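You operate a simulated robot arm through the tools that you are given. There is no shell and no other tool.

You are at the controls of a simulated robot arm. One attempt, no reset.

## Task
Dab block 57 in the cloth tub and wipe off the sticky mark.
Fine: put the block back and slide the tub lid shut. Set down upright: what you pick out. Where these are worked on the way, their far stop is far enough and under half their travel is too little: tub lid. What is to be rubbed or washed off counts as gone when no trace of it is left.
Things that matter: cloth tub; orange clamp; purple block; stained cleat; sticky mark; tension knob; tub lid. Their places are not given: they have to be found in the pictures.

The check looks at the end state, three seconds after you hand in, the way a careful person would. Anything else that was tipped, shoved, dropped, spilled or broken makes it a failure. Lids that push on must go on centred and level and be pressed home; caps that screw on are set level and turned clockwise until they are tight. Flat cloth is picked up by pressing the open fingertips on it (5 to 10 N) and closing them slowly along it; thin cloth reads only 2 to 8 mm in the jaws.

## Robot
A 6-joint arm with a fingered hand, fixed in place. Base frame: the origin is on the floor under the middle of its stand, x ahead of it, y to its left, z up; the work surface is at about z = 84. Lengths are in cm, angles in degrees, forces in N, time in s.
With the tool pointing down near the work surface it reaches from about 30 to 80 cm from the base axis. Its first joint turns from -115.0 to 115.0 degrees. Payload 4 kg.
Tool frame: the origin (TCP) lies between the finger pads and is the grasp point; the fingertips stand 2.6 cm ahead of it; z points along the fingers, y is the line along which they close. The gripper opens to 16.4 cm; its body begins 7.3 cm behind the TCP. The gripper is a hand of 5 fingers: y runs from the thumb to the fingers, the wrist lies at [0, 0, -23.9] in the tool frame.
Orientation is that of the tool frame in the base frame, as [roll, pitch, yaw] about the fixed x, y, z axes, in that order (R = Rz(yaw) Ry(pitch) Rx(roll)). With the fingers straight down and closing along the base's y, the tool's x points along the base's -x, its y along +y and its z along -z.

## Interface
- The arm moves only by the tool send_rows. Its argument "rows" is a list of rows, each an object (a shift or turn left out is 0) with "translation": the shift along the tool's x, y, z in units of 20 mm (1.0 is 20 mm), a list of three; "rotation": the turn, a rotation vector about the tool's x, y, z in units of 6 degrees (1.0 is 6 degrees), a list of three. In form: [{"translation": [tx, ty, tz], "rotation": [wx, wy, wz]}, ...]. A call has 1 to 20 rows; each row shifts and turns the commanded pose from where the row before left it, along the tool's axes as they then stand. A call with a number of a shift or a turn outside -1 to 1 is refused whole. A row lasts 0.2 s, in which the tool goes at most 5 cm and 8.6 degrees; a call with a longer step from one row to the next is refused whole. Where a pose cannot be reached the arm comes as near as it can. A force on the tool above 40 N (or 10 N above the force at the start of the call, whichever is more), or a blocked arm, ends the call early, and 0.2 s more pass. In this call time passes only in rows, and 0.2 s behind the last. The reply holds the time, the measured pose of the TCP, the force on the tool along the base axes, the opening and the grip force, in the units named above and with some noise, with the torque about the TCP (base axes, N m) and any sound that the robot's microphone picked up, and new pictures: "views" is both (left out), scene, wrist or none.
- Cameras (640 x 400 px; columns grow to the right, rows downward): "scene" is fixed at [22.19, -65.14, 143.91]; the picture's right is [0.86, -0.51, 0.00], its down [-0.23, -0.39, -0.89] and it looks along [0.45, 0.77, -0.45] (base axes); focal length 356 px, centre (320, 200). "wrist" rides on the gripper at [5, -7, -9.3] in the tool frame; the picture's right is [0.81, 0.59, 0.00], its down [-0.43, 0.60, -0.68] and it looks along [-0.40, 0.55, 0.74] (tool axes); focal length 270 px, centre (320, 200).
- lift_body(by): slides the trunk up (or, below 0, down) by that many cm; the arm rides with it, the base frame stays. It gives what a move gives, with no picture.
- finger_targets(finger1, finger2, finger3, finger4, thumb_bend): sets how far each is bent, from 0 (flat) to 100 (curled in); at 30 the hand is open as for a grip, at 70 the pads meet at the TCP. One left out holds its place. A second passes; each finger stops where it meets its share of the squeeze, and holds until it gets a number again. It is the only way to open and close the hand. It gives what a move gives, with no picture; readings hold the bend of each and the force on the fingers (four entries, about 0 where the hand has none), thumb and palm.
- measure_at(camera, pixels): for up to 12 pixels [column, row] of the newest picture of that camera ("zoom" is the newest enlarged one), the place [x, y, z] in the base frame of the surface seen there, good to about 0.2 cm. The clock stands still meanwhile.
- enlarge(camera, box): a new picture of the part [left, top, right, bottom] of that camera's present view, enlarged. The clock stands still meanwhile.
- close_job(): hands the job in; it is judged then, once.

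Leave the gripper open and the arm clear of the work at the hand-in unless told otherwise.

The tools are called after "Emit:" as a command line: name --argument value ..., lists and objects as JSON in quotes. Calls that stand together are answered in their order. send_rows: Moves the arm, as the interface text tells. Its arguments: {"type":"object","properties":{"rows":{"type":"array","items":{"type":"object","properties":{"translation":{"type":"array","items":{"type":"number"}},"rotation":{"type":"array","items":{"type":"number"}}}}},"views":{"type":"string","enum":["both","scene","wrist","none"]}},"required":["rows"]} The other tools are called the same way: lift_body (by) moves the trunk up or down; finger_targets (finger1, finger2, finger3, finger4, thumb_bend) moves the fingers one by one; measure_at (camera, pixels) gives the place of the surface under pixels of a picture; enlarge (camera, box) takes an enlarged picture of a part of a camera's view; close_job () hands the job in.

At the start:

```text
time_s: 0.0
eef_pos: [58.48, 1.93, 110.83]
tool_rot: [-179.9, -0.1, 179.9]
force: [-0.1, 0.0, 0.8]
ft_torque: [-0.01, -0.01, -0.04]
grip_width: 16.39
gripper_force: 0.0
shape: jaw
bend: [30.0, 30.0, 30.0, 30.0, 30.0]
finger forces: [0.0, 0.0, 0.0, 0.1, 0.0, 0.0]
trunk travel left (down, up): [-85.0, 14.0]
```

scene: 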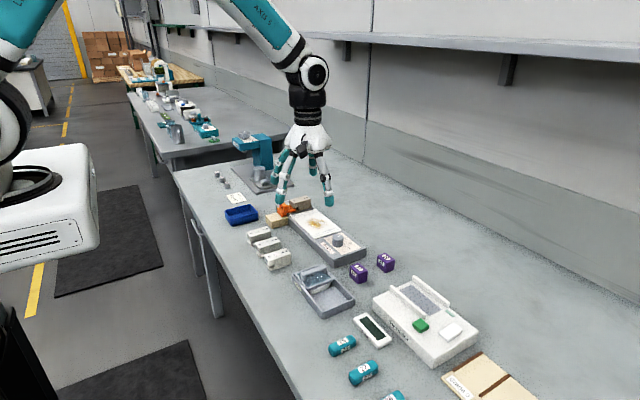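
wrist: 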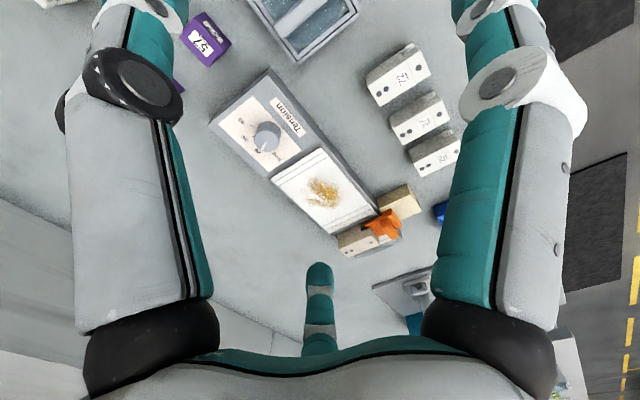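

I see the bench with a tension unit carrying a stained white plate, a grey tub with a lid, two purple blocks and others. I'll enlarge the relevant areas to read labels before moving.

Emit:
enlarge --camera "scene" --box '[260, 180, 420, 320]'

Emit:
enlarge --camera "wrist" --box '[160, 0, 480, 280]'

```text
2.86 times, centred on (340, 250) of scene
```

zoom: 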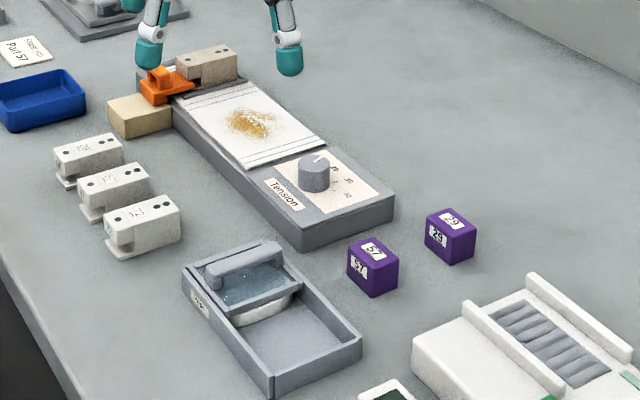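

```text
1.43 times, centred on (320, 140) of wrist
```

zoom: 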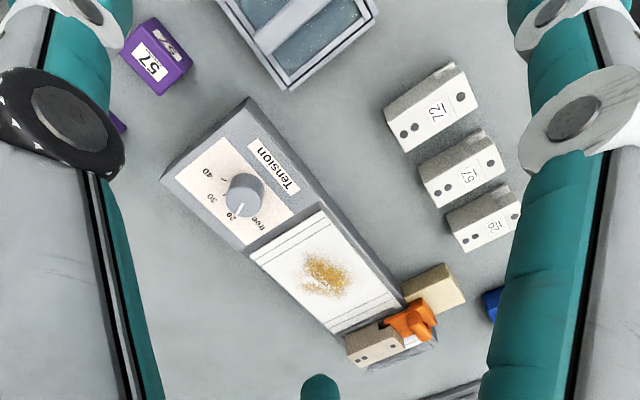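

I want finer looks at the tub, the tension unit with the clamp, the numbered cleats and the card.

Emit:
enlarge --camera "scene" --box '[285, 255, 365, 325]'

Emit:
enlarge --camera "scene" --box '[260, 185, 370, 270]'

Emit:
enlarge --camera "scene" --box '[200, 160, 310, 275]'

Emit:
enlarge --camera "scene" --box '[320, 250, 540, 400]'

Emit:
enlarge --camera "wrist" --box '[260, 140, 460, 270]'

```text
5.71 times, centred on (325, 290) of scene
```

zoom: 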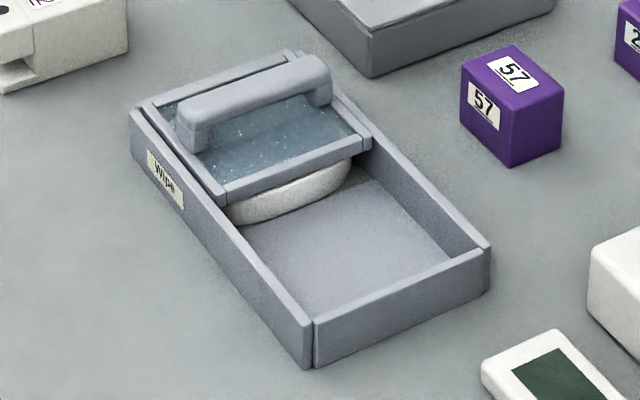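

```text
4.71 times, centred on (315, 228) of scene
```

zoom: 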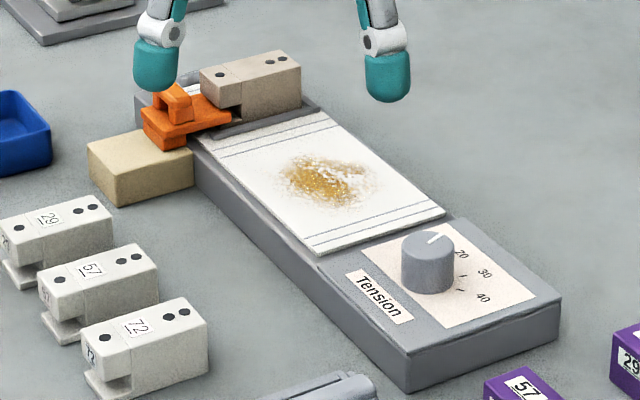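

```text
3.48 times, centred on (255, 218) of scene
```

zoom: 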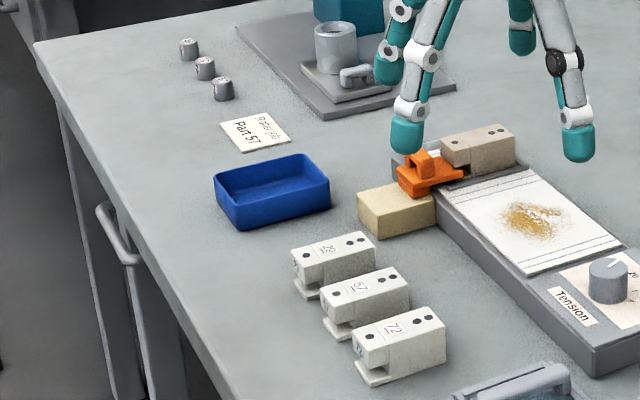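

```text
2.67 times, centred on (430, 325) of scene
```

zoom: 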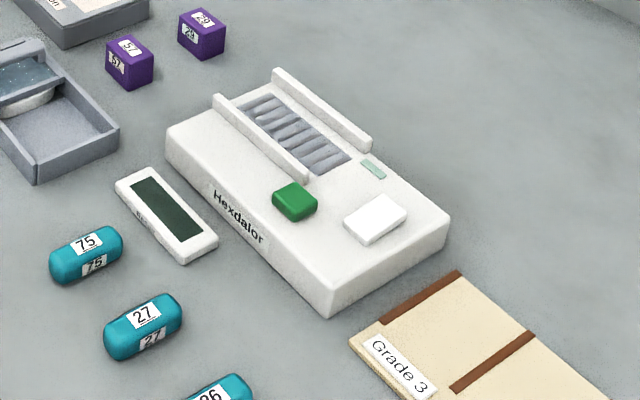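

```text
3.08 times, centred on (360, 205) of wrist
```

zoom: 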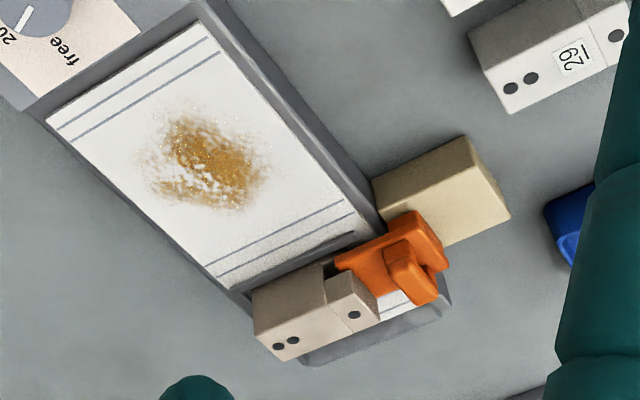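

Block 57 (purple, scene px ~ (358,273)), tub lid with a handle bar, tub holds a pad beneath the lid. I'll measure the key features now, first on a fresh zoom of the tub and block.

Emit:
enlarge --camera "scene" --box '[285, 255, 385, 325]'

```text
5.71 times, centred on (335, 290) of scene
```

zoom: 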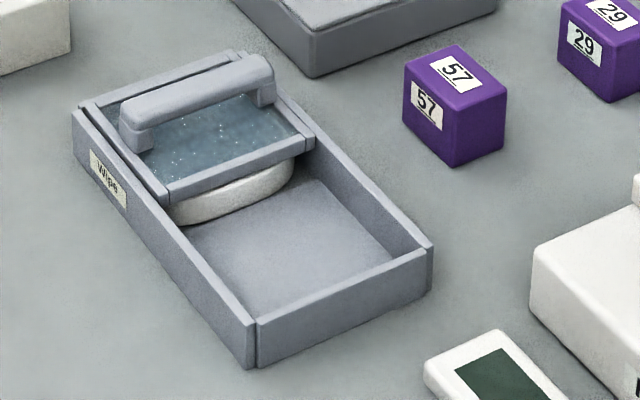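

Next I measure block 57 corners, tub rim corners, handle ends and the tub floor in this zoom.

Emit:
measure_at --camera "zoom" --pixels '[[406, 66], [459, 48], [504, 89], [452, 108], [404, 121], [453, 165], [502, 141], [452, 75]]'

Emit:
measure_at --camera "zoom" --pixels '[[78, 110], [236, 54], [428, 245], [252, 322], [132, 104], [262, 65], [198, 88], [290, 255], [230, 205], [200, 130], [240, 175], [165, 195]]'

```text
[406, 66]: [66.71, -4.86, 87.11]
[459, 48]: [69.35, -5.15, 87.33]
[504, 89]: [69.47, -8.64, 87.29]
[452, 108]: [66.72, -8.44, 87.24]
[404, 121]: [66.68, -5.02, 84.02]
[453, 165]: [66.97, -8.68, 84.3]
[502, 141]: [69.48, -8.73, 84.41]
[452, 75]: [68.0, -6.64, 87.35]
```

```text
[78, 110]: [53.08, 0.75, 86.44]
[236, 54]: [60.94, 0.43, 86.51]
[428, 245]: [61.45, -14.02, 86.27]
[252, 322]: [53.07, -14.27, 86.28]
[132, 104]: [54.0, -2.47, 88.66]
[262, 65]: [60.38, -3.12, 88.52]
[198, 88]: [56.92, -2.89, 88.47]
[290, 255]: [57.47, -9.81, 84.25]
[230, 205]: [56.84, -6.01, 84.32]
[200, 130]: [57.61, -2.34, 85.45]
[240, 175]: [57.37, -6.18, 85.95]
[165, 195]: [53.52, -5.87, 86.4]
```

Block 57 spans x 66.7–69.5, y −8.6…−5.0, z up to 87.3; the tub runs x 53–61.4, y −14.3…0.7 with the lid handle along x at y≈−2.8, top z≈88.6. Now I look at the hand to learn where fingers and thumb sit.

Emit:
enlarge --camera "scene" --box '[250, 110, 360, 220]'

Emit:
enlarge --camera "wrist" --box '[0, 0, 640, 400]'

```text
3.64 times, centred on (305, 165) of scene
```

zoom: 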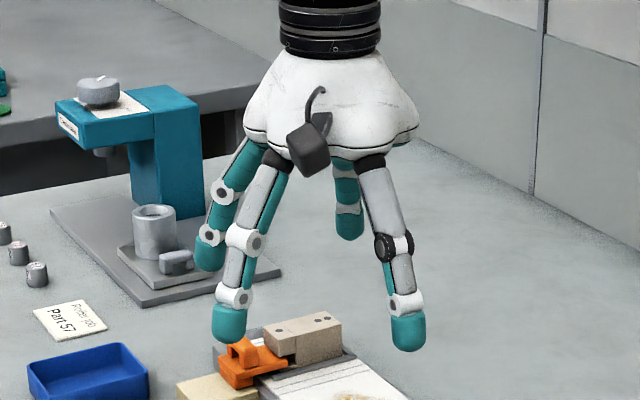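

```text
1.00 times, centred on (320, 200) of wrist (not enlarged: the box is as wide or as high as the picture)
```

zoom: 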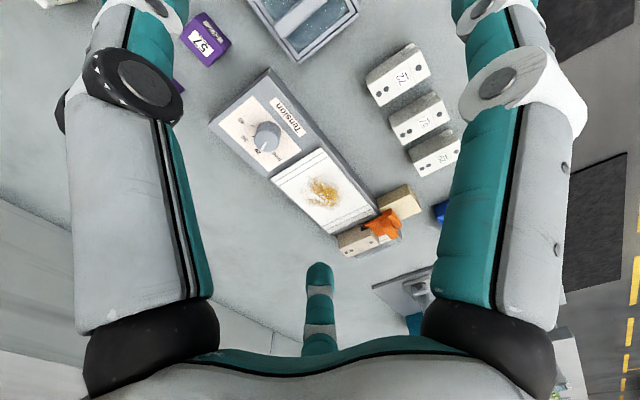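

I measure the visible fingertips to understand their layout.

Emit:
measure_at --camera "scene" --pixels '[[283, 198], [330, 201], [278, 179], [332, 172], [304, 147]]'

Emit:
enlarge --camera "scene" --box '[265, 185, 375, 270]'

```text
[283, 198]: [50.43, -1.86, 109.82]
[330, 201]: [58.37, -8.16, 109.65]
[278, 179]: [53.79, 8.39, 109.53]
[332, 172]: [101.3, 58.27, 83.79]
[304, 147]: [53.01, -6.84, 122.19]
```

```text
4.71 times, centred on (320, 228) of scene
```

zoom: 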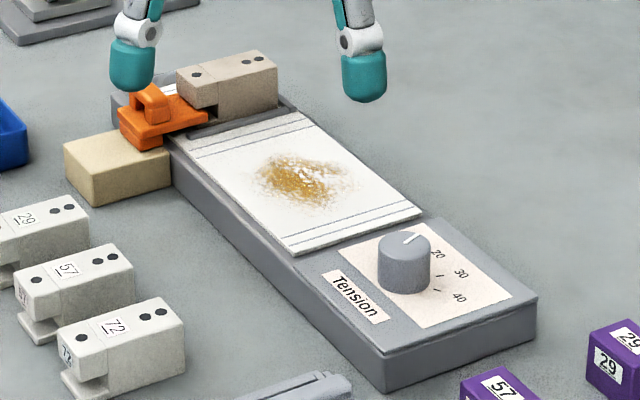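

Four digits are visible; layout looks radial with the thumb at −y. Now I measure the plate, mark, knob, clamp and cleat in the newest zoom.

Emit:
measure_at --camera "zoom" --pixels '[[178, 141], [300, 115], [418, 212], [296, 252], [255, 180], [352, 180], [288, 152], [305, 208], [300, 180], [405, 240], [350, 150]]'

Emit:
measure_at --camera "zoom" --pixels '[[152, 92], [195, 118], [122, 115], [180, 72], [275, 58], [275, 95], [70, 150], [150, 130], [385, 355], [535, 300], [200, 165], [280, 100]]'

```text
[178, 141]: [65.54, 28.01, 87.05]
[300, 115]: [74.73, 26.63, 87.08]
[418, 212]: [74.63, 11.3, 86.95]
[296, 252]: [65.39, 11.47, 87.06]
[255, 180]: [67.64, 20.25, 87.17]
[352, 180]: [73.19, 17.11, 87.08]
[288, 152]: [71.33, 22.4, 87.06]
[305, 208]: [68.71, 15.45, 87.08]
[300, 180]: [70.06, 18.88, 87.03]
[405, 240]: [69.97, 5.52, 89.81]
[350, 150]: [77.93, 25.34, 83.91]
```

```text
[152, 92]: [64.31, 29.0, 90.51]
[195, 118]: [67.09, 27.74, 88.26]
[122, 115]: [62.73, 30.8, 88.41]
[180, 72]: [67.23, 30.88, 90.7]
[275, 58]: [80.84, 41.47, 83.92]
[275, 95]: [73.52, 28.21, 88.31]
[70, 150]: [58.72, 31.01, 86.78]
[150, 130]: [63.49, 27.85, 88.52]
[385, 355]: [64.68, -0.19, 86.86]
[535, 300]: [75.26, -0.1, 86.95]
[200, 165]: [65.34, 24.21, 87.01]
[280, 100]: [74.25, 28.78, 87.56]
```

Plate is flat at z≈87.05, mark roughly x 67.4–73.3, y 15.4–22.4; knob at (70, 5.5) top 89.8; clamp/cleat beyond y 27.7. Now I test the fingers in free air: curl finger1 to 60 to see which it is.

Emit:
finger_targets --finger1 65

Emit:
enlarge --camera "scene" --box '[250, 110, 360, 220]'

```text
time_s: 1.0
eef_pos: [58.37, 2.19, 110.75]
tool_rot: [180.0, 0.1, 180.0]
force: [-0.9, -0.8, -0.2]
ft_torque: [-0.01, -0.02, -0.01]
grip_width: 7.13
gripper_force: 0.0
shape: fingers
bend: [65.0, 30.0, 30.0, 30.0, 30.0]
finger forces: [0.1, 0.1, 0.1, 0.0, 0.0, 0.0]
trunk travel left (down, up): [-85.0, 14.0]
```

```text
3.64 times, centred on (305, 165) of scene
```

zoom: 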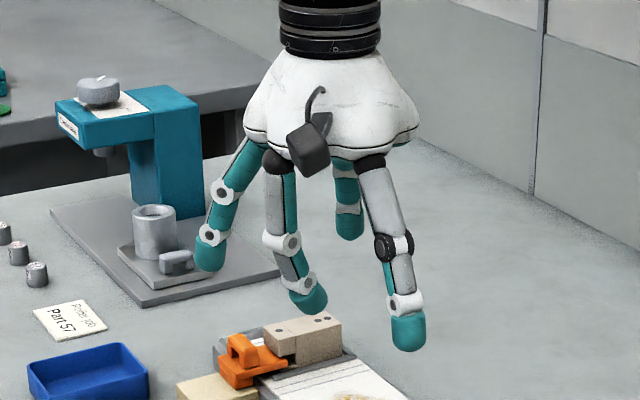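

finger1 is the near-left digit (−x, −y side). Next I curl finger2 likewise and look.

Emit:
finger_targets --finger1 30 --finger2 65

Emit:
enlarge --camera "scene" --box '[250, 110, 360, 220]'

Emit:
finger_targets --finger2 30 --finger4 65

Emit:
enlarge --camera "scene" --box '[250, 110, 360, 220]'

```text
time_s: 2.0
eef_pos: [58.59, 2.02, 110.69]
tool_rot: [180.0, 0.0, 180.0]
force: [0.2, -0.7, 0.4]
ft_torque: [0.01, 0.0, -0.03]
grip_width: 9.07
gripper_force: 0.0
shape: fingers
bend: [30.0, 65.0, 30.0, 30.0, 30.0]
finger forces: [0.0, 0.0, 0.0, 0.0, 0.0, 0.0]
trunk travel left (down, up): [-85.0, 14.0]
```

```text
3.64 times, centred on (305, 165) of scene
```

zoom: 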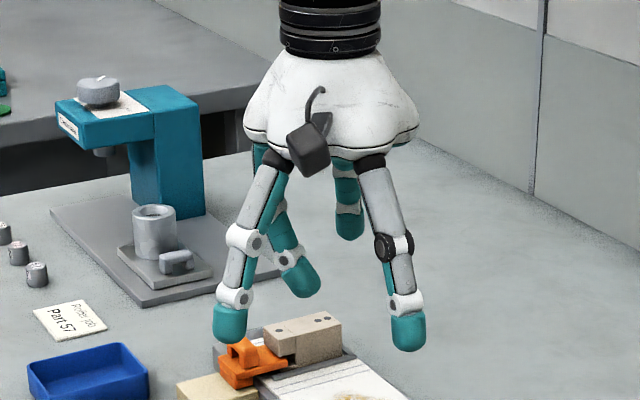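

```text
time_s: 3.0
eef_pos: [58.41, 2.02, 110.72]
tool_rot: [-179.9, 0.0, -179.9]
force: [-0.3, 0.6, -1.1]
ft_torque: [0.01, 0.01, -0.01]
grip_width: 9.08
gripper_force: 0.1
shape: fingers
bend: [30.0, 30.0, 30.0, 65.0, 30.0]
finger forces: [0.0, 0.1, 0.0, 0.0, 0.1, 0.1]
trunk travel left (down, up): [-85.0, 14.0]
```

```text
3.64 times, centred on (305, 165) of scene
```

zoom: 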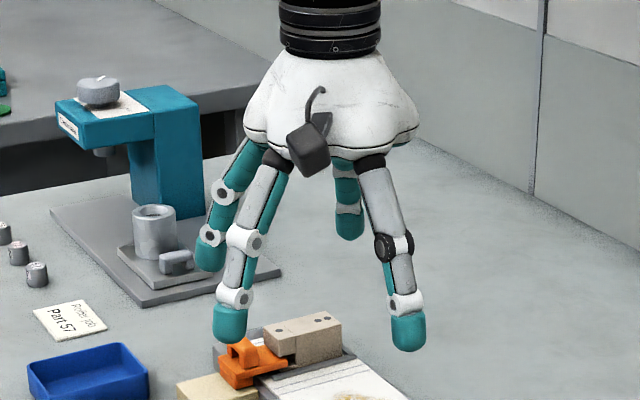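

finger2 is the far-left digit. finger4's curl isn't visible from the scene, so I check the wrist view, then finger3.

Emit:
enlarge --camera "wrist" --box '[0, 0, 640, 400]'

Emit:
finger_targets --finger3 65 --finger4 30

Emit:
enlarge --camera "scene" --box '[250, 110, 360, 220]'

Emit:
enlarge --camera "wrist" --box '[0, 0, 640, 400]'

```text
1.00 times, centred on (320, 200) of wrist (not enlarged: the box is as wide or as high as the picture)
```

zoom: 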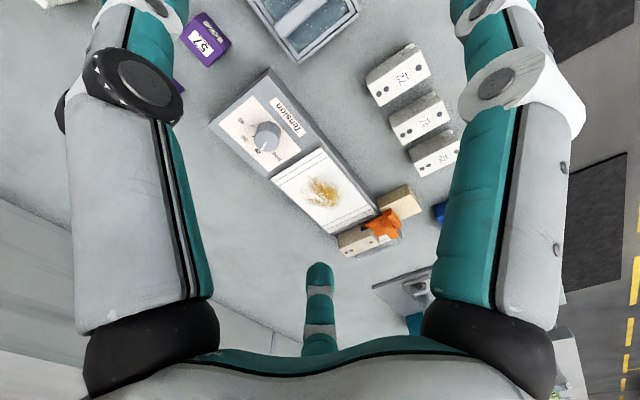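

```text
time_s: 4.0
eef_pos: [58.47, 2.0, 110.67]
tool_rot: [180.0, -0.1, 180.0]
force: [-0.5, -0.2, 1.2]
ft_torque: [0.01, 0.02, -0.04]
grip_width: 9.07
gripper_force: 0.0
shape: fingers
bend: [30.0, 30.0, 65.0, 30.0, 30.0]
finger forces: [0.0, 0.0, 0.0, 0.0, 0.1, 0.0]
trunk travel left (down, up): [-85.0, 14.0]
```

```text
3.64 times, centred on (305, 165) of scene
```

zoom: 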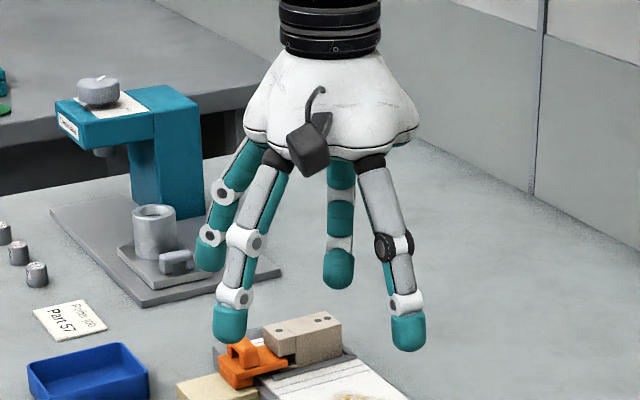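

```text
1.00 times, centred on (320, 200) of wrist (not enlarged: the box is as wide or as high as the picture)
```

zoom: 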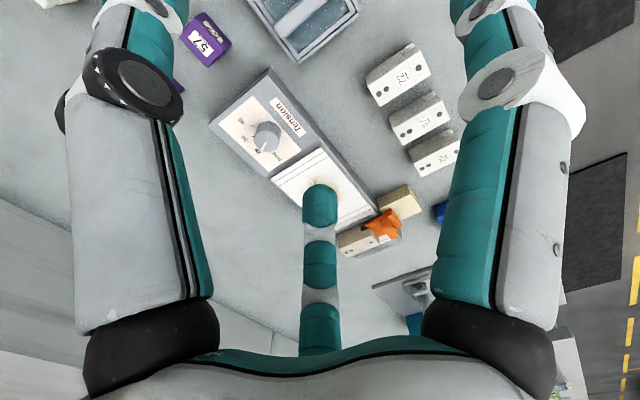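

finger3 is the far-right digit at the back. I now check the thumb.

Emit:
finger_targets --finger3 30 --thumb_bend 65

Emit:
enlarge --camera "scene" --box '[250, 110, 360, 220]'

Emit:
finger_targets --thumb_bend 30 --finger4 80

Emit:
enlarge --camera "scene" --box '[250, 110, 360, 220]'

```text
time_s: 5.0
eef_pos: [58.48, 2.07, 110.73]
tool_rot: [180.0, 0.0, -180.0]
force: [-0.9, 0.5, 0.3]
ft_torque: [-0.01, 0.01, 0.02]
grip_width: 7.08
gripper_force: 0.0
shape: fingers
bend: [30.0, 30.0, 30.0, 30.0, 65.0]
finger forces: [0.0, 0.0, 0.0, 0.2, 0.0, 0.1]
trunk travel left (down, up): [-85.0, 14.0]
```

```text
3.64 times, centred on (305, 165) of scene
```

zoom: 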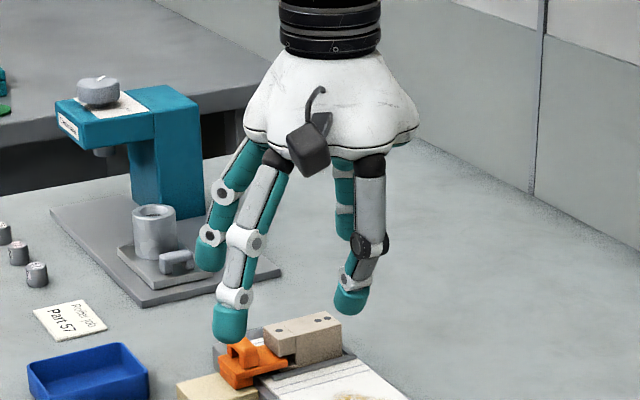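

```text
time_s: 6.0
eef_pos: [58.56, 2.08, 110.63]
tool_rot: [-179.9, 0.0, 180.0]
force: [0.2, -1.0, 0.4]
ft_torque: [0.06, 0.0, -0.03]
grip_width: 9.07
gripper_force: 0.0
shape: fingers
bend: [30.0, 30.0, 30.0, 80.0, 30.0]
finger forces: [0.0, 0.0, 0.0, 0.0, 0.0, 0.0]
trunk travel left (down, up): [-85.0, 14.0]
```

```text
3.64 times, centred on (305, 165) of scene
```

zoom: 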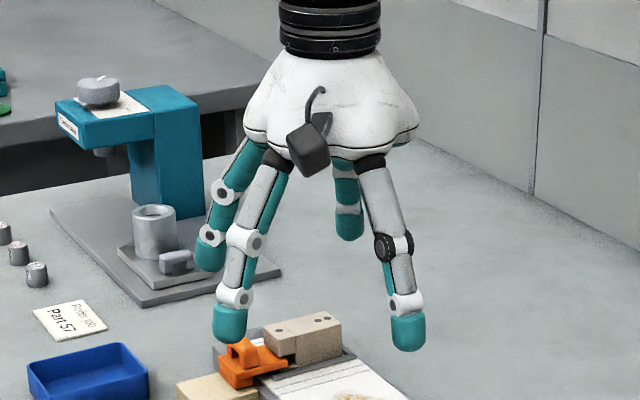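

The thumb is the near-right digit; finger4 doesn't show in either view. I try finger1 at 0 and the others at 50 to see the flat pose and a half-closed pose.

Emit:
finger_targets --finger1 0 --finger2 50 --finger3 50 --finger4 0 --thumb_bend 50

Emit:
enlarge --camera "scene" --box '[240, 100, 370, 210]'

Emit:
enlarge --camera "wrist" --box '[0, 0, 640, 400]'

```text
time_s: 7.0
eef_pos: [58.37, 2.06, 110.78]
tool_rot: [-180.0, 0.0, -179.9]
force: [-0.3, 0.9, -0.5]
ft_torque: [-0.02, 0.01, -0.01]
grip_width: 10.02
gripper_force: 0.1
shape: fingers
bend: [1.0, 50.0, 50.0, 1.0, 50.0]
finger forces: [0.0, 0.0, 0.1, 0.0, 0.0, 0.0]
trunk travel left (down, up): [-85.0, 14.0]
```

```text
3.64 times, centred on (305, 155) of scene
```

zoom: 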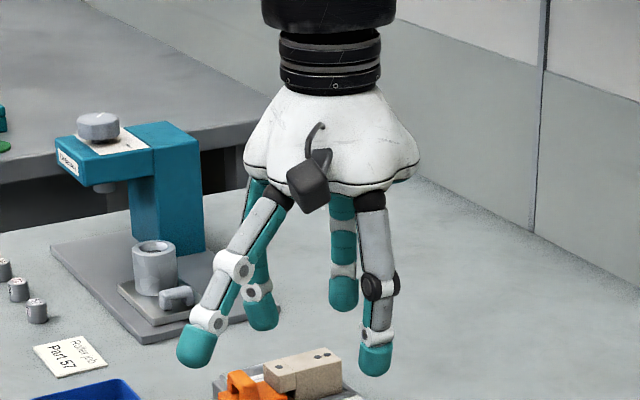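

```text
1.00 times, centred on (320, 200) of wrist (not enlarged: the box is as wide or as high as the picture)
```

zoom: 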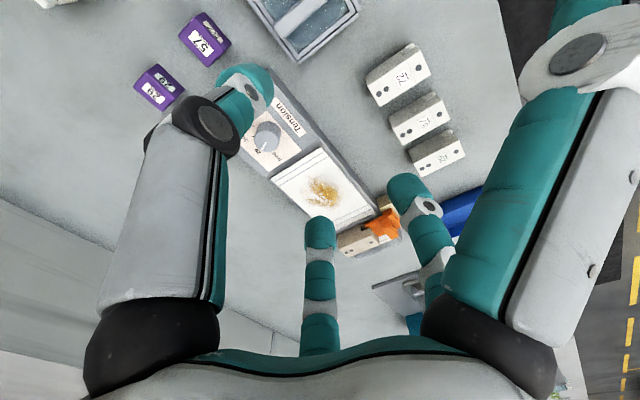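

I measure the tips in this half-closed pose; newest zoom is the wrist one, so I use scene pixel positions.

Emit:
measure_at --camera "scene" --pixels '[[320, 200], [311, 183], [289, 188], [270, 198], [320, 202.5], [271, 200], [372, 262], [386, 262], [274, 262]]'

Emit:
enlarge --camera "scene" --box '[240, 210, 400, 310]'

```text
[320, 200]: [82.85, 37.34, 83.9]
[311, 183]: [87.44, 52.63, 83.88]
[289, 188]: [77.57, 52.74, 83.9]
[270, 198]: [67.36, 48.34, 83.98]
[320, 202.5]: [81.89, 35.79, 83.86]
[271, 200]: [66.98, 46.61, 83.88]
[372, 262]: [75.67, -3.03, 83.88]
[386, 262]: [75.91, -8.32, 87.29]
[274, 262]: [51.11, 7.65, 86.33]
```

```text
4.00 times, centred on (320, 260) of scene
```

zoom: 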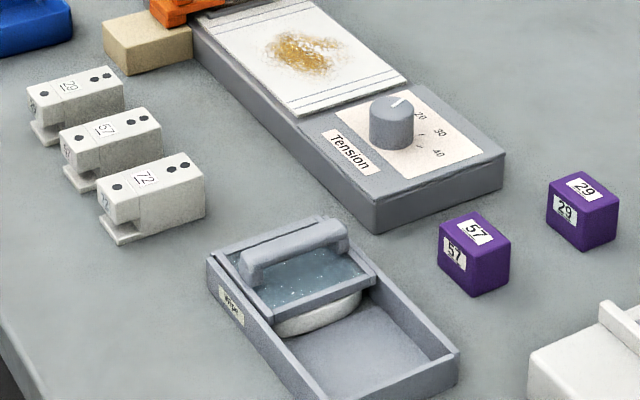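

That used the old scene frame. I measure the neighbours (cleat 72, block 29, white machine, tension unit edge) in this newest zoom.

Emit:
measure_at --camera "zoom" --pixels '[[98, 190], [118, 240], [203, 210], [165, 155], [548, 185], [615, 205], [580, 175], [530, 355], [600, 305], [372, 203], [500, 155], [392, 100]]'

Emit:
enlarge --camera "scene" --box '[240, 100, 370, 210]'

```text
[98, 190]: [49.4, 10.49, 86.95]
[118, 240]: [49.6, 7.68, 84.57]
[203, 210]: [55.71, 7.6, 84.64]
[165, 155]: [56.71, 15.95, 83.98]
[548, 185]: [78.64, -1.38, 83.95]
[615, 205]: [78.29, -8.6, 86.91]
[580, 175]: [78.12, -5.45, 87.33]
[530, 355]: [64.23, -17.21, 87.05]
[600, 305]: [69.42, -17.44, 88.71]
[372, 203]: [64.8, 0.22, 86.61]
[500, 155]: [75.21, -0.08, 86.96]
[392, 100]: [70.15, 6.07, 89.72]
```

```text
3.64 times, centred on (305, 155) of scene
```

zoom: 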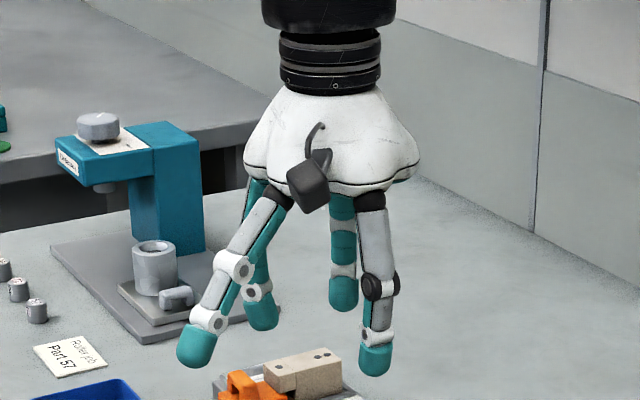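

Now I measure the fingertips in this pose (thumb, F3, F2 at 50; F1 at 0).

Emit:
measure_at --camera "zoom" --pixels '[[375, 360], [375, 374], [343, 298], [343, 309], [262, 318], [262, 328], [195, 350], [190, 365], [375, 287], [237, 267], [253, 292], [368, 205]]'

```text
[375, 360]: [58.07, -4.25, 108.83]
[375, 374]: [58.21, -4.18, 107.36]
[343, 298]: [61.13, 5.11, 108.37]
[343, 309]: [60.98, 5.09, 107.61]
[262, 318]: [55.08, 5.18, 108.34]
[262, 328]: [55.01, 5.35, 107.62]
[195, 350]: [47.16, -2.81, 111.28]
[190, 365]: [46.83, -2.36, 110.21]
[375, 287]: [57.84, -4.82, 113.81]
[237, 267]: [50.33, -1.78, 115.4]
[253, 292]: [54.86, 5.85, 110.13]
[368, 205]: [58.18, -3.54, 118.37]
```

At bend 50 the tips sit ~5 cm from the TCP axis and ~3.3 cm below the TCP. I test how finger1 looks when strongly curled, with the others at a grip-like 62.

Emit:
finger_targets --finger1 50 --finger2 62 --finger3 62 --finger4 30 --thumb_bend 58

Emit:
enlarge --camera "scene" --box '[240, 100, 370, 210]'

```text
time_s: 8.0
eef_pos: [58.34, 2.04, 110.7]
tool_rot: [179.9, 0.1, -180.0]
force: [0.7, 0.5, -0.1]
ft_torque: [0.02, 0.01, 0.0]
grip_width: 3.56
gripper_force: 0.0
shape: fingers
bend: [50.0, 62.0, 62.0, 30.0, 57.0]
finger forces: [0.0, 0.0, 0.0, 0.0, 0.0, 0.0]
trunk travel left (down, up): [-85.0, 14.0]
```

```text
3.64 times, centred on (305, 155) of scene
```

zoom: 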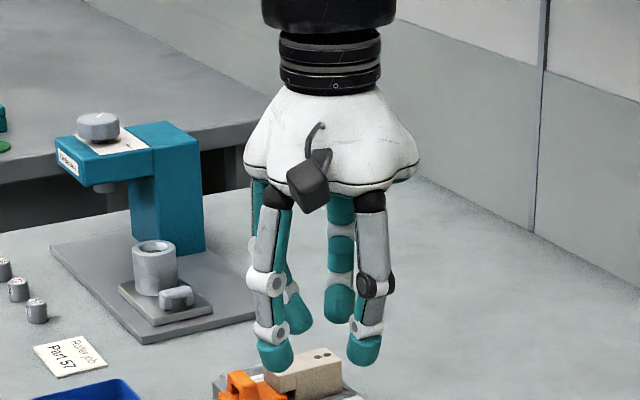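

Emit:
measure_at --camera "zoom" --pixels '[[364, 352], [364, 364], [340, 305], [340, 320], [298, 315], [298, 332], [276, 355], [276, 369], [368, 285], [265, 285]]'

```text
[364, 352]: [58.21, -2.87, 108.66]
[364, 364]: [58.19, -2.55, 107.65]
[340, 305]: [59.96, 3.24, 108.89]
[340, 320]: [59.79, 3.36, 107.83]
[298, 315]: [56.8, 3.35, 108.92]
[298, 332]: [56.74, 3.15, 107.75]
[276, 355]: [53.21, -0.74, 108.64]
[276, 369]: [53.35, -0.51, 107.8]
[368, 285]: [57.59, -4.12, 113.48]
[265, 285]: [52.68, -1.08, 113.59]
```

Tip bottoms are ~3 cm below the TCP around bend 60. Before going to the lid I refine the handle and lid geometry with a tighter zoom.

Emit:
enlarge --camera "scene" --box '[288, 258, 348, 298]'

```text
10.00 times, centred on (318, 278) of scene
```

zoom: 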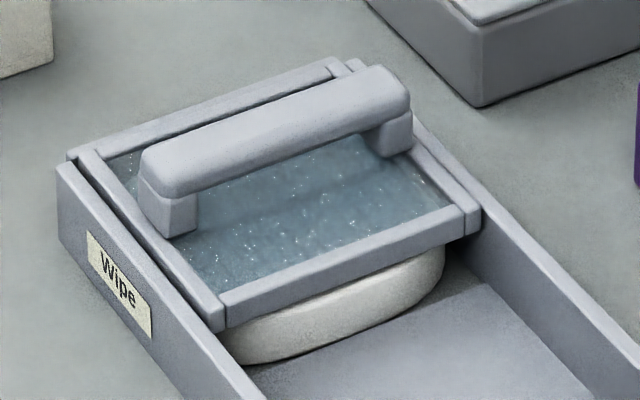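

Emit:
measure_at --camera "zoom" --pixels '[[260, 112], [265, 122], [270, 132], [275, 145], [280, 156], [165, 150], [375, 75], [180, 232], [395, 152], [350, 255], [345, 300], [200, 112]]'

Emit:
measure_at --camera "zoom" --pixels '[[150, 175], [402, 105], [100, 195], [180, 300], [440, 190], [465, 225], [300, 215], [345, 66], [75, 158], [300, 355], [430, 275], [450, 330]]'

```text
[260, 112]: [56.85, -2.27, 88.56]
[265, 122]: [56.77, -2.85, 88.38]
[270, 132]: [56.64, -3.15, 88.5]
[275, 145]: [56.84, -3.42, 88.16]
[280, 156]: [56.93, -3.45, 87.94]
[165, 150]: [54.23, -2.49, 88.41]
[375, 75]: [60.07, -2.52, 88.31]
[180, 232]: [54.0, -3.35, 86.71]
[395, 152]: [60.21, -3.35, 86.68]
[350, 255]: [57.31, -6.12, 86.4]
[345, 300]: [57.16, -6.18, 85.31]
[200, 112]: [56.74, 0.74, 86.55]
```

```text
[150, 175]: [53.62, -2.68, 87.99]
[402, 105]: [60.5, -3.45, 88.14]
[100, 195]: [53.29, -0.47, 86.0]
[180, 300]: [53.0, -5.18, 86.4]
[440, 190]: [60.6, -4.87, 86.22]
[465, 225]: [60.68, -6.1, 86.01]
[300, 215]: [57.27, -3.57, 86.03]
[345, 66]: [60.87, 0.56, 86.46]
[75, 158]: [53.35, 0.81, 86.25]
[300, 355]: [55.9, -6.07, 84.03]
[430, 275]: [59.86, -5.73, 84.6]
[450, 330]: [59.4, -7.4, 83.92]
```

Handle bar: x 53.6–60.5, y −3.45…−2.2, top z 88.45; lid frame 86.4. I pre-shape the hand (F1/F4 flat out of the way, thumb 54, F2/F3 56) and move above the handle at z≈96.

Emit:
finger_targets --finger1 0 --finger2 56 --finger3 56 --finger4 0 --thumb_bend 54

Emit:
send_rows --rows '[{"translation": [0.0875, -0.305, 0.92]}, {"translation": [0.0875, -0.305, 0.92]}, {"translation": [0.0875, -0.305, 0.92]}, {"translation": [0.0875, -0.305, 0.92]}, {"translation": [0.0875, -0.305, 0.92]}, {"translation": [0.0875, -0.305, 0.92]}, {"translation": [0.0875, -0.305, 0.92]}, {"translation": [0.0875, -0.305, 0.92]}, {"translation": [0, 0, 0]}]' --views "both"

```text
time_s: 9.0
eef_pos: [58.52, 2.02, 110.76]
tool_rot: [-180.0, -0.1, -180.0]
force: [-0.7, 0.4, 0.0]
ft_torque: [0.02, 0.02, -0.02]
grip_width: 9.92
gripper_force: 0.0
shape: fingers
bend: [1.0, 56.0, 56.0, 1.0, 54.0]
finger forces: [0.0, 0.1, 0.0, 0.0, 0.0, 0.0]
trunk travel left (down, up): [-85.0, 14.0]
```

```text
time_s: 11.0
eef_pos: [56.89, -2.83, 95.86]
tool_rot: [180.0, 0.0, -180.0]
force: [-0.2, 0.5, 0.8]
ft_torque: [-0.01, 0.01, 0.01]
grip_width: 9.92
gripper_force: 0.1
shape: fingers
bend: [1.0, 56.0, 56.0, 1.0, 54.0]
finger forces: [0.0, 0.2, 0.0, 0.0, 0.0, 0.0]
trunk travel left (down, up): [-85.0, 14.0]
```

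scene: 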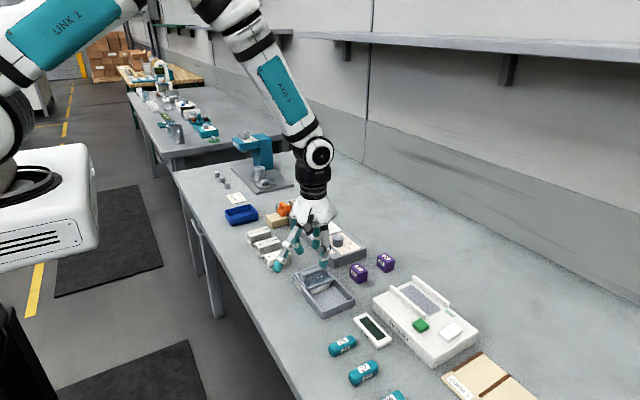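
wrist: 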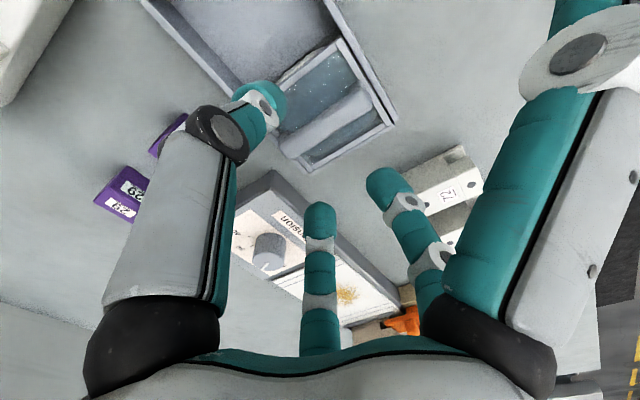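

The hand is above the lid handle at z 95.9. I zoom to check alignment before descending.

Emit:
enlarge --camera "scene" --box '[255, 190, 365, 320]'

Emit:
enlarge --camera "wrist" --box '[180, 30, 460, 260]'

```text
3.08 times, centred on (310, 255) of scene
```

zoom: 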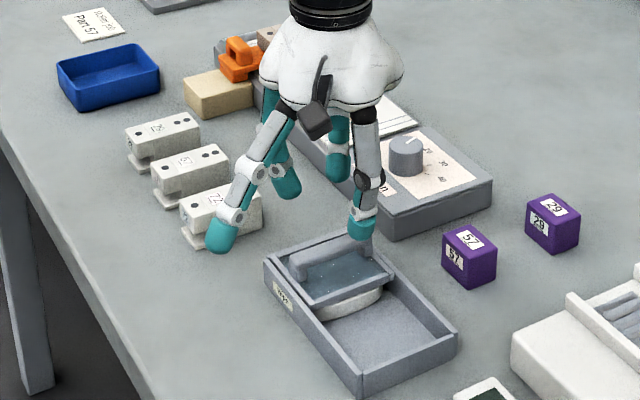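

```text
1.74 times, centred on (320, 145) of wrist
```

zoom: 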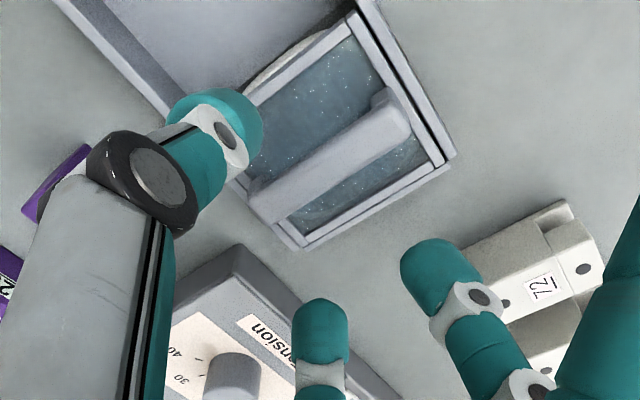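

Emit:
measure_at --camera "zoom" --pixels '[[230, 100], [255, 130], [320, 305], [440, 250], [415, 270], [340, 145], [300, 160], [380, 130]]'

```text
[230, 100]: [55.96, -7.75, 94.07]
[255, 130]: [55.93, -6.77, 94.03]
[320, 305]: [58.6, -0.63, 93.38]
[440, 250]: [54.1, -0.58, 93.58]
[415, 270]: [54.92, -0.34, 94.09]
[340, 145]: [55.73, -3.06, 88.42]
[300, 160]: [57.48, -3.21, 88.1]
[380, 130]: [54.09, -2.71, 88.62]
```

Fingers straddle the bar with ~1.7 cm clearance. I descend 5.85 cm to z≈90.

Emit:
send_rows --rows '[{"translation": [0, 0, 0.5]}, {"translation": [0, 0, 0.5]}, {"translation": [0, 0, 0.5]}, {"translation": [0, 0, 0.4]}, {"translation": [0, 0, 0.4]}, {"translation": [0, 0, 0.3]}, {"translation": [0, 0, 0.3]}, {"translation": [0, 0, 0]}]' --views "both"

Emit:
enlarge --camera "scene" --box '[265, 220, 365, 320]'

```text
time_s: 12.8
eef_pos: [56.92, -2.73, 90.12]
tool_rot: [179.8, -0.1, 180.0]
force: [0.1, 0.3, 0.0]
ft_torque: [0.03, 0.04, -0.02]
grip_width: 9.91
gripper_force: 0.1
shape: fingers
bend: [1.0, 56.0, 56.0, 1.0, 54.0]
finger forces: [0.0, 0.1, 0.0, 0.0, 0.0, 0.1]
trunk travel left (down, up): [-85.0, 14.0]
```

scene: 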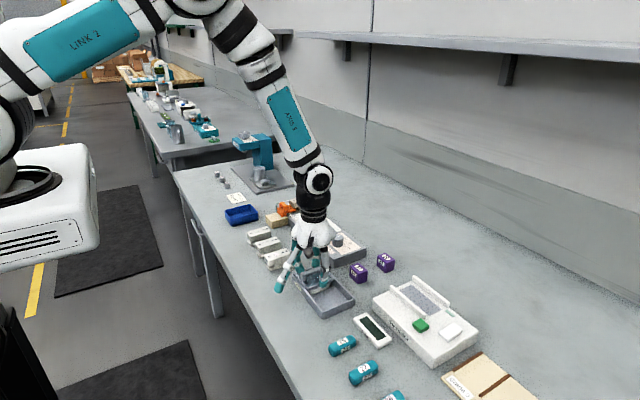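
wrist: 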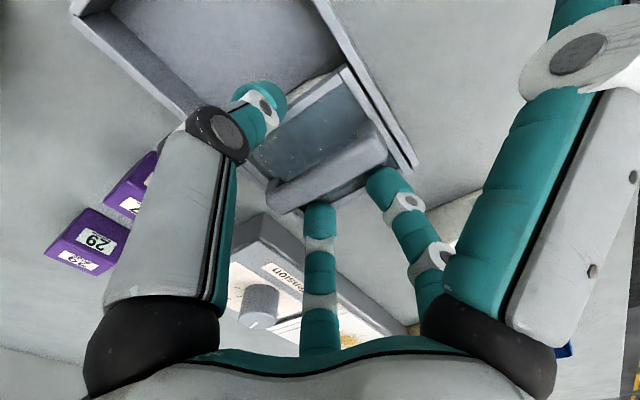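

```text
4.00 times, centred on (315, 270) of scene
```

zoom: 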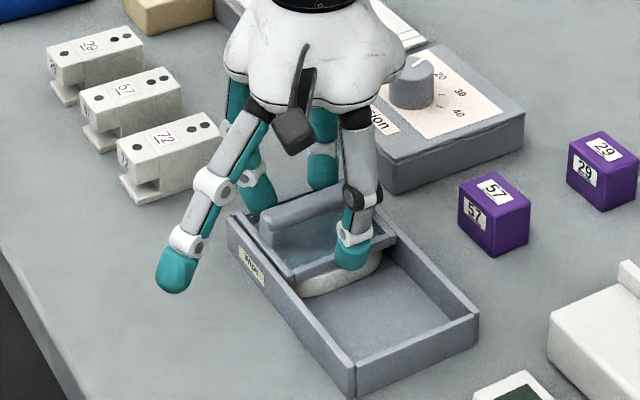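

No contact and the bar lies between thumb and F2/F3. I close to a loose cage (F2/F3 64, thumb 64).

Emit:
finger_targets --finger2 64 --finger3 64 --thumb_bend 64

Emit:
enlarge --camera "scene" --box '[265, 220, 365, 320]'

```text
time_s: 13.8
eef_pos: [56.94, -2.74, 90.13]
tool_rot: [-180.0, 0.0, 179.8]
force: [-0.2, 1.0, -1.0]
ft_torque: [0.05, 0.02, -0.02]
grip_width: 9.96
gripper_force: 1.0
shape: fingers
bend: [1.0, 63.0, 63.0, 1.0, 64.0]
finger forces: [0.1, 0.6, 0.6, 0.1, 0.0, 0.0]
trunk travel left (down, up): [-85.0, 14.0]
```

```text
4.00 times, centred on (315, 270) of scene
```

zoom: 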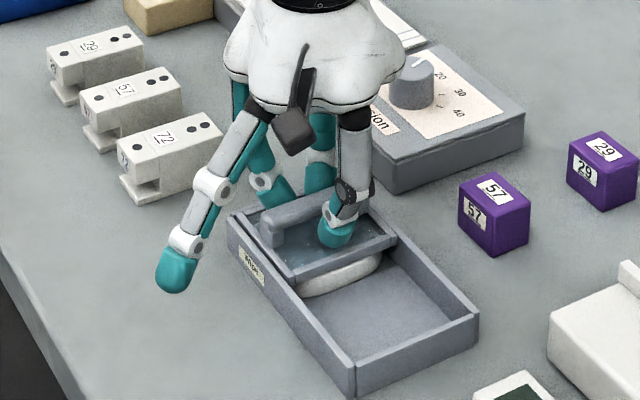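

F2 and F3 touch the bar's +y side lightly. I push in −y: first 4 cm in small steps.

Emit:
send_rows --rows '[{"translation": [0, -0.25, 0]}, {"translation": [0, -0.25, 0]}, {"translation": [0, -0.25, 0]}, {"translation": [0, -0.25, 0]}, {"translation": [0, -0.25, 0]}, {"translation": [0, -0.25, 0]}, {"translation": [0, -0.25, 0]}, {"translation": [0, -0.25, 0]}]' --views "both"

Emit:
enlarge --camera "scene" --box '[265, 220, 365, 320]'

```text
time_s: 15.6
eef_pos: [56.95, -6.86, 90.16]
tool_rot: [180.0, 0.0, -179.9]
force: [0.8, 0.6, 0.4]
ft_torque: [0.03, -0.03, 0.04]
grip_width: 9.95
gripper_force: 0.5
shape: fingers
bend: [1.0, 63.0, 64.0, 1.0, 64.0]
finger forces: [0.1, 0.2, 0.2, 0.0, 0.1, 0.0]
trunk travel left (down, up): [-85.0, 14.0]
```

scene: 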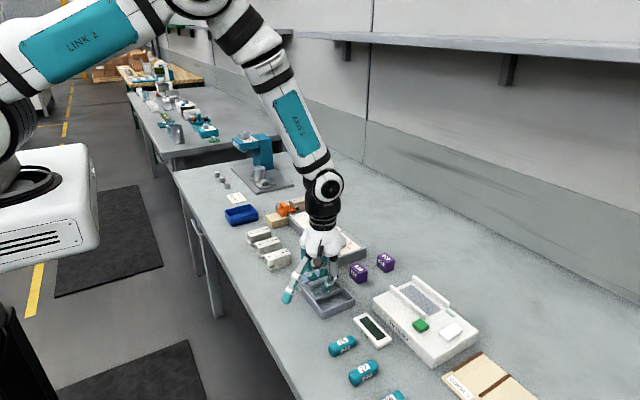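
wrist: 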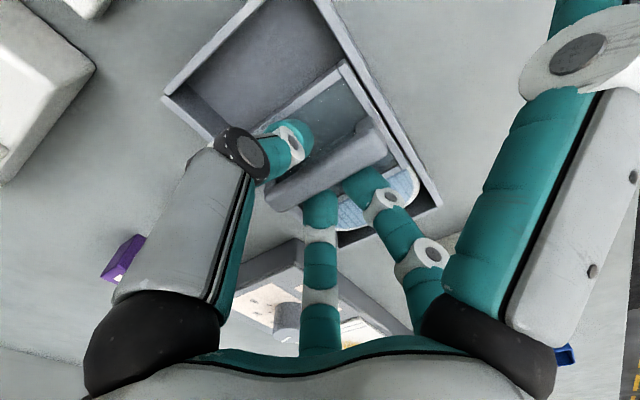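

```text
4.00 times, centred on (315, 270) of scene
```

zoom: 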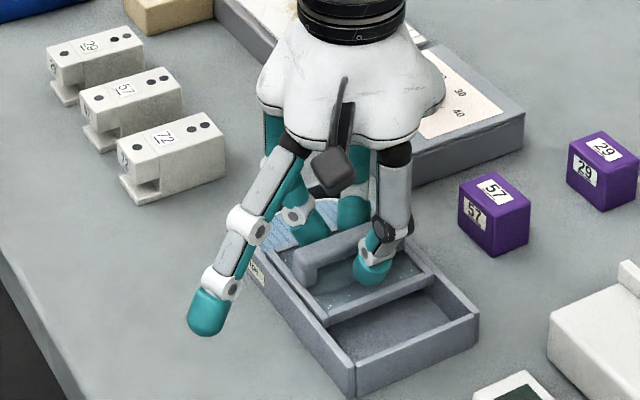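

The lid slides freely (about 4 cm moved, blue checked cloth now visible). I continue 3 cm more.

Emit:
send_rows --rows '[{"translation": [0, -0.25, 0]}, {"translation": [0, -0.25, 0]}, {"translation": [0, -0.25, 0]}, {"translation": [0, -0.25, 0]}, {"translation": [0, -0.25, 0]}, {"translation": [0, -0.25, 0]}]' --views "both"

Emit:
enlarge --camera "scene" --box '[265, 230, 365, 330]'

```text
time_s: 17.0
eef_pos: [57.08, -9.93, 90.14]
tool_rot: [-179.9, 0.0, 180.0]
force: [-0.2, 0.5, -0.3]
ft_torque: [0.0, 0.01, -0.01]
grip_width: 9.96
gripper_force: 0.1
shape: fingers
bend: [1.0, 64.0, 64.0, 1.0, 64.0]
finger forces: [0.0, 0.1, 0.2, 0.0, 0.0, 0.0]
trunk travel left (down, up): [-85.0, 14.0]
```

scene: 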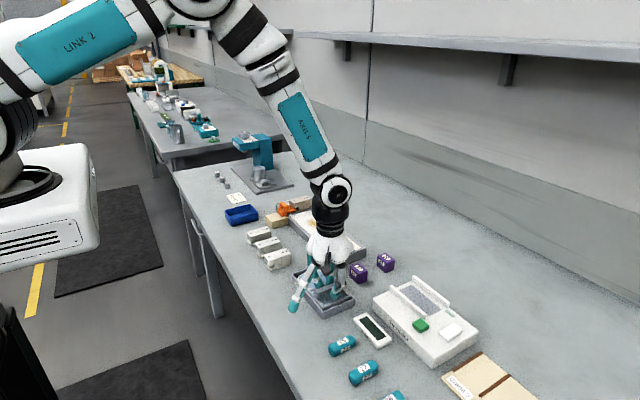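
wrist: 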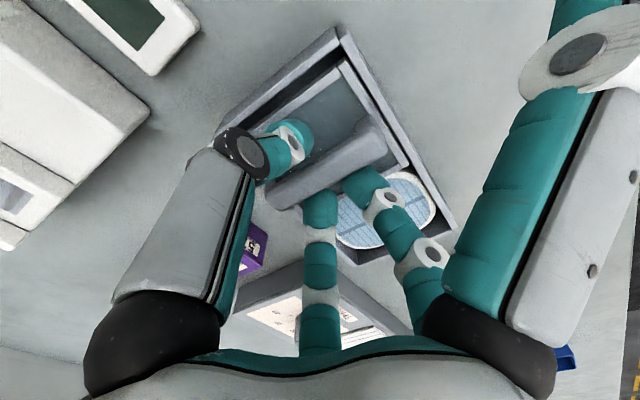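

```text
4.00 times, centred on (315, 280) of scene
```

zoom: 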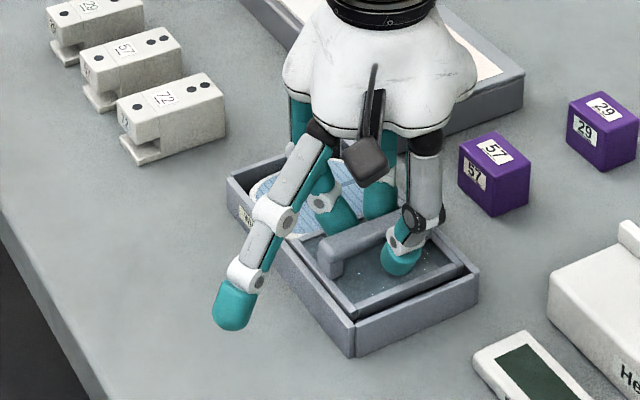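

About 0.5 cm is left to the far wall. I nudge 0.4 cm more in fine steps while watching force.

Emit:
send_rows --rows '[{"translation": [0, -0.05, 0]}, {"translation": [0, -0.05, 0]}, {"translation": [0, -0.05, 0]}, {"translation": [0, -0.05, 0]}, {"translation": [0, 0, 0]}]' --views "wrist"

Emit:
enlarge --camera "scene" --box '[280, 245, 360, 315]'

```text
time_s: 18.2
eef_pos: [57.03, -10.3, 90.27]
tool_rot: [179.9, 0.1, -180.0]
force: [-0.1, 0.8, -0.3]
ft_torque: [-0.05, -0.01, -0.02]
grip_width: 9.97
gripper_force: 0.2
shape: fingers
bend: [1.0, 64.0, 64.0, 1.0, 64.0]
finger forces: [0.0, 0.0, 0.0, 0.0, 0.1, 0.0]
trunk travel left (down, up): [-85.0, 14.0]
```

wrist: 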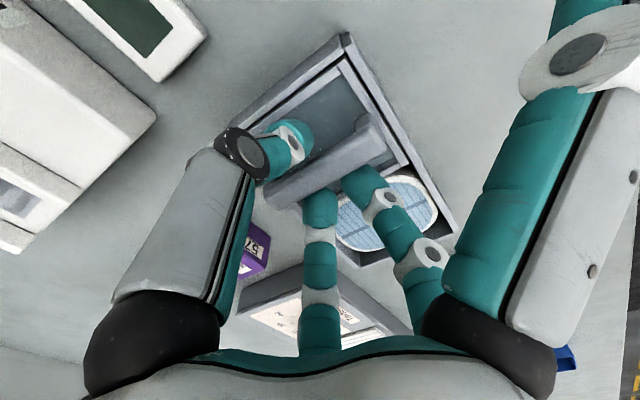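

```text
5.71 times, centred on (320, 280) of scene
```

zoom: 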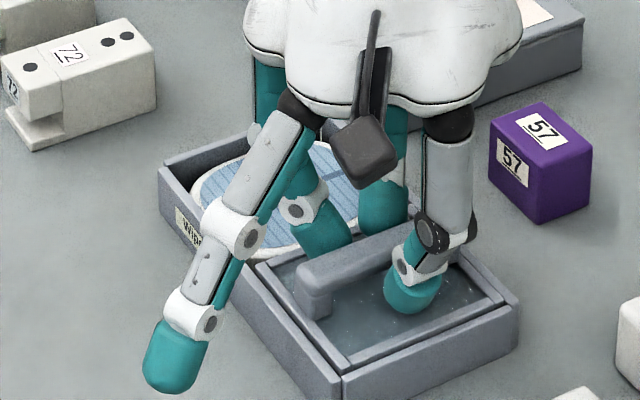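

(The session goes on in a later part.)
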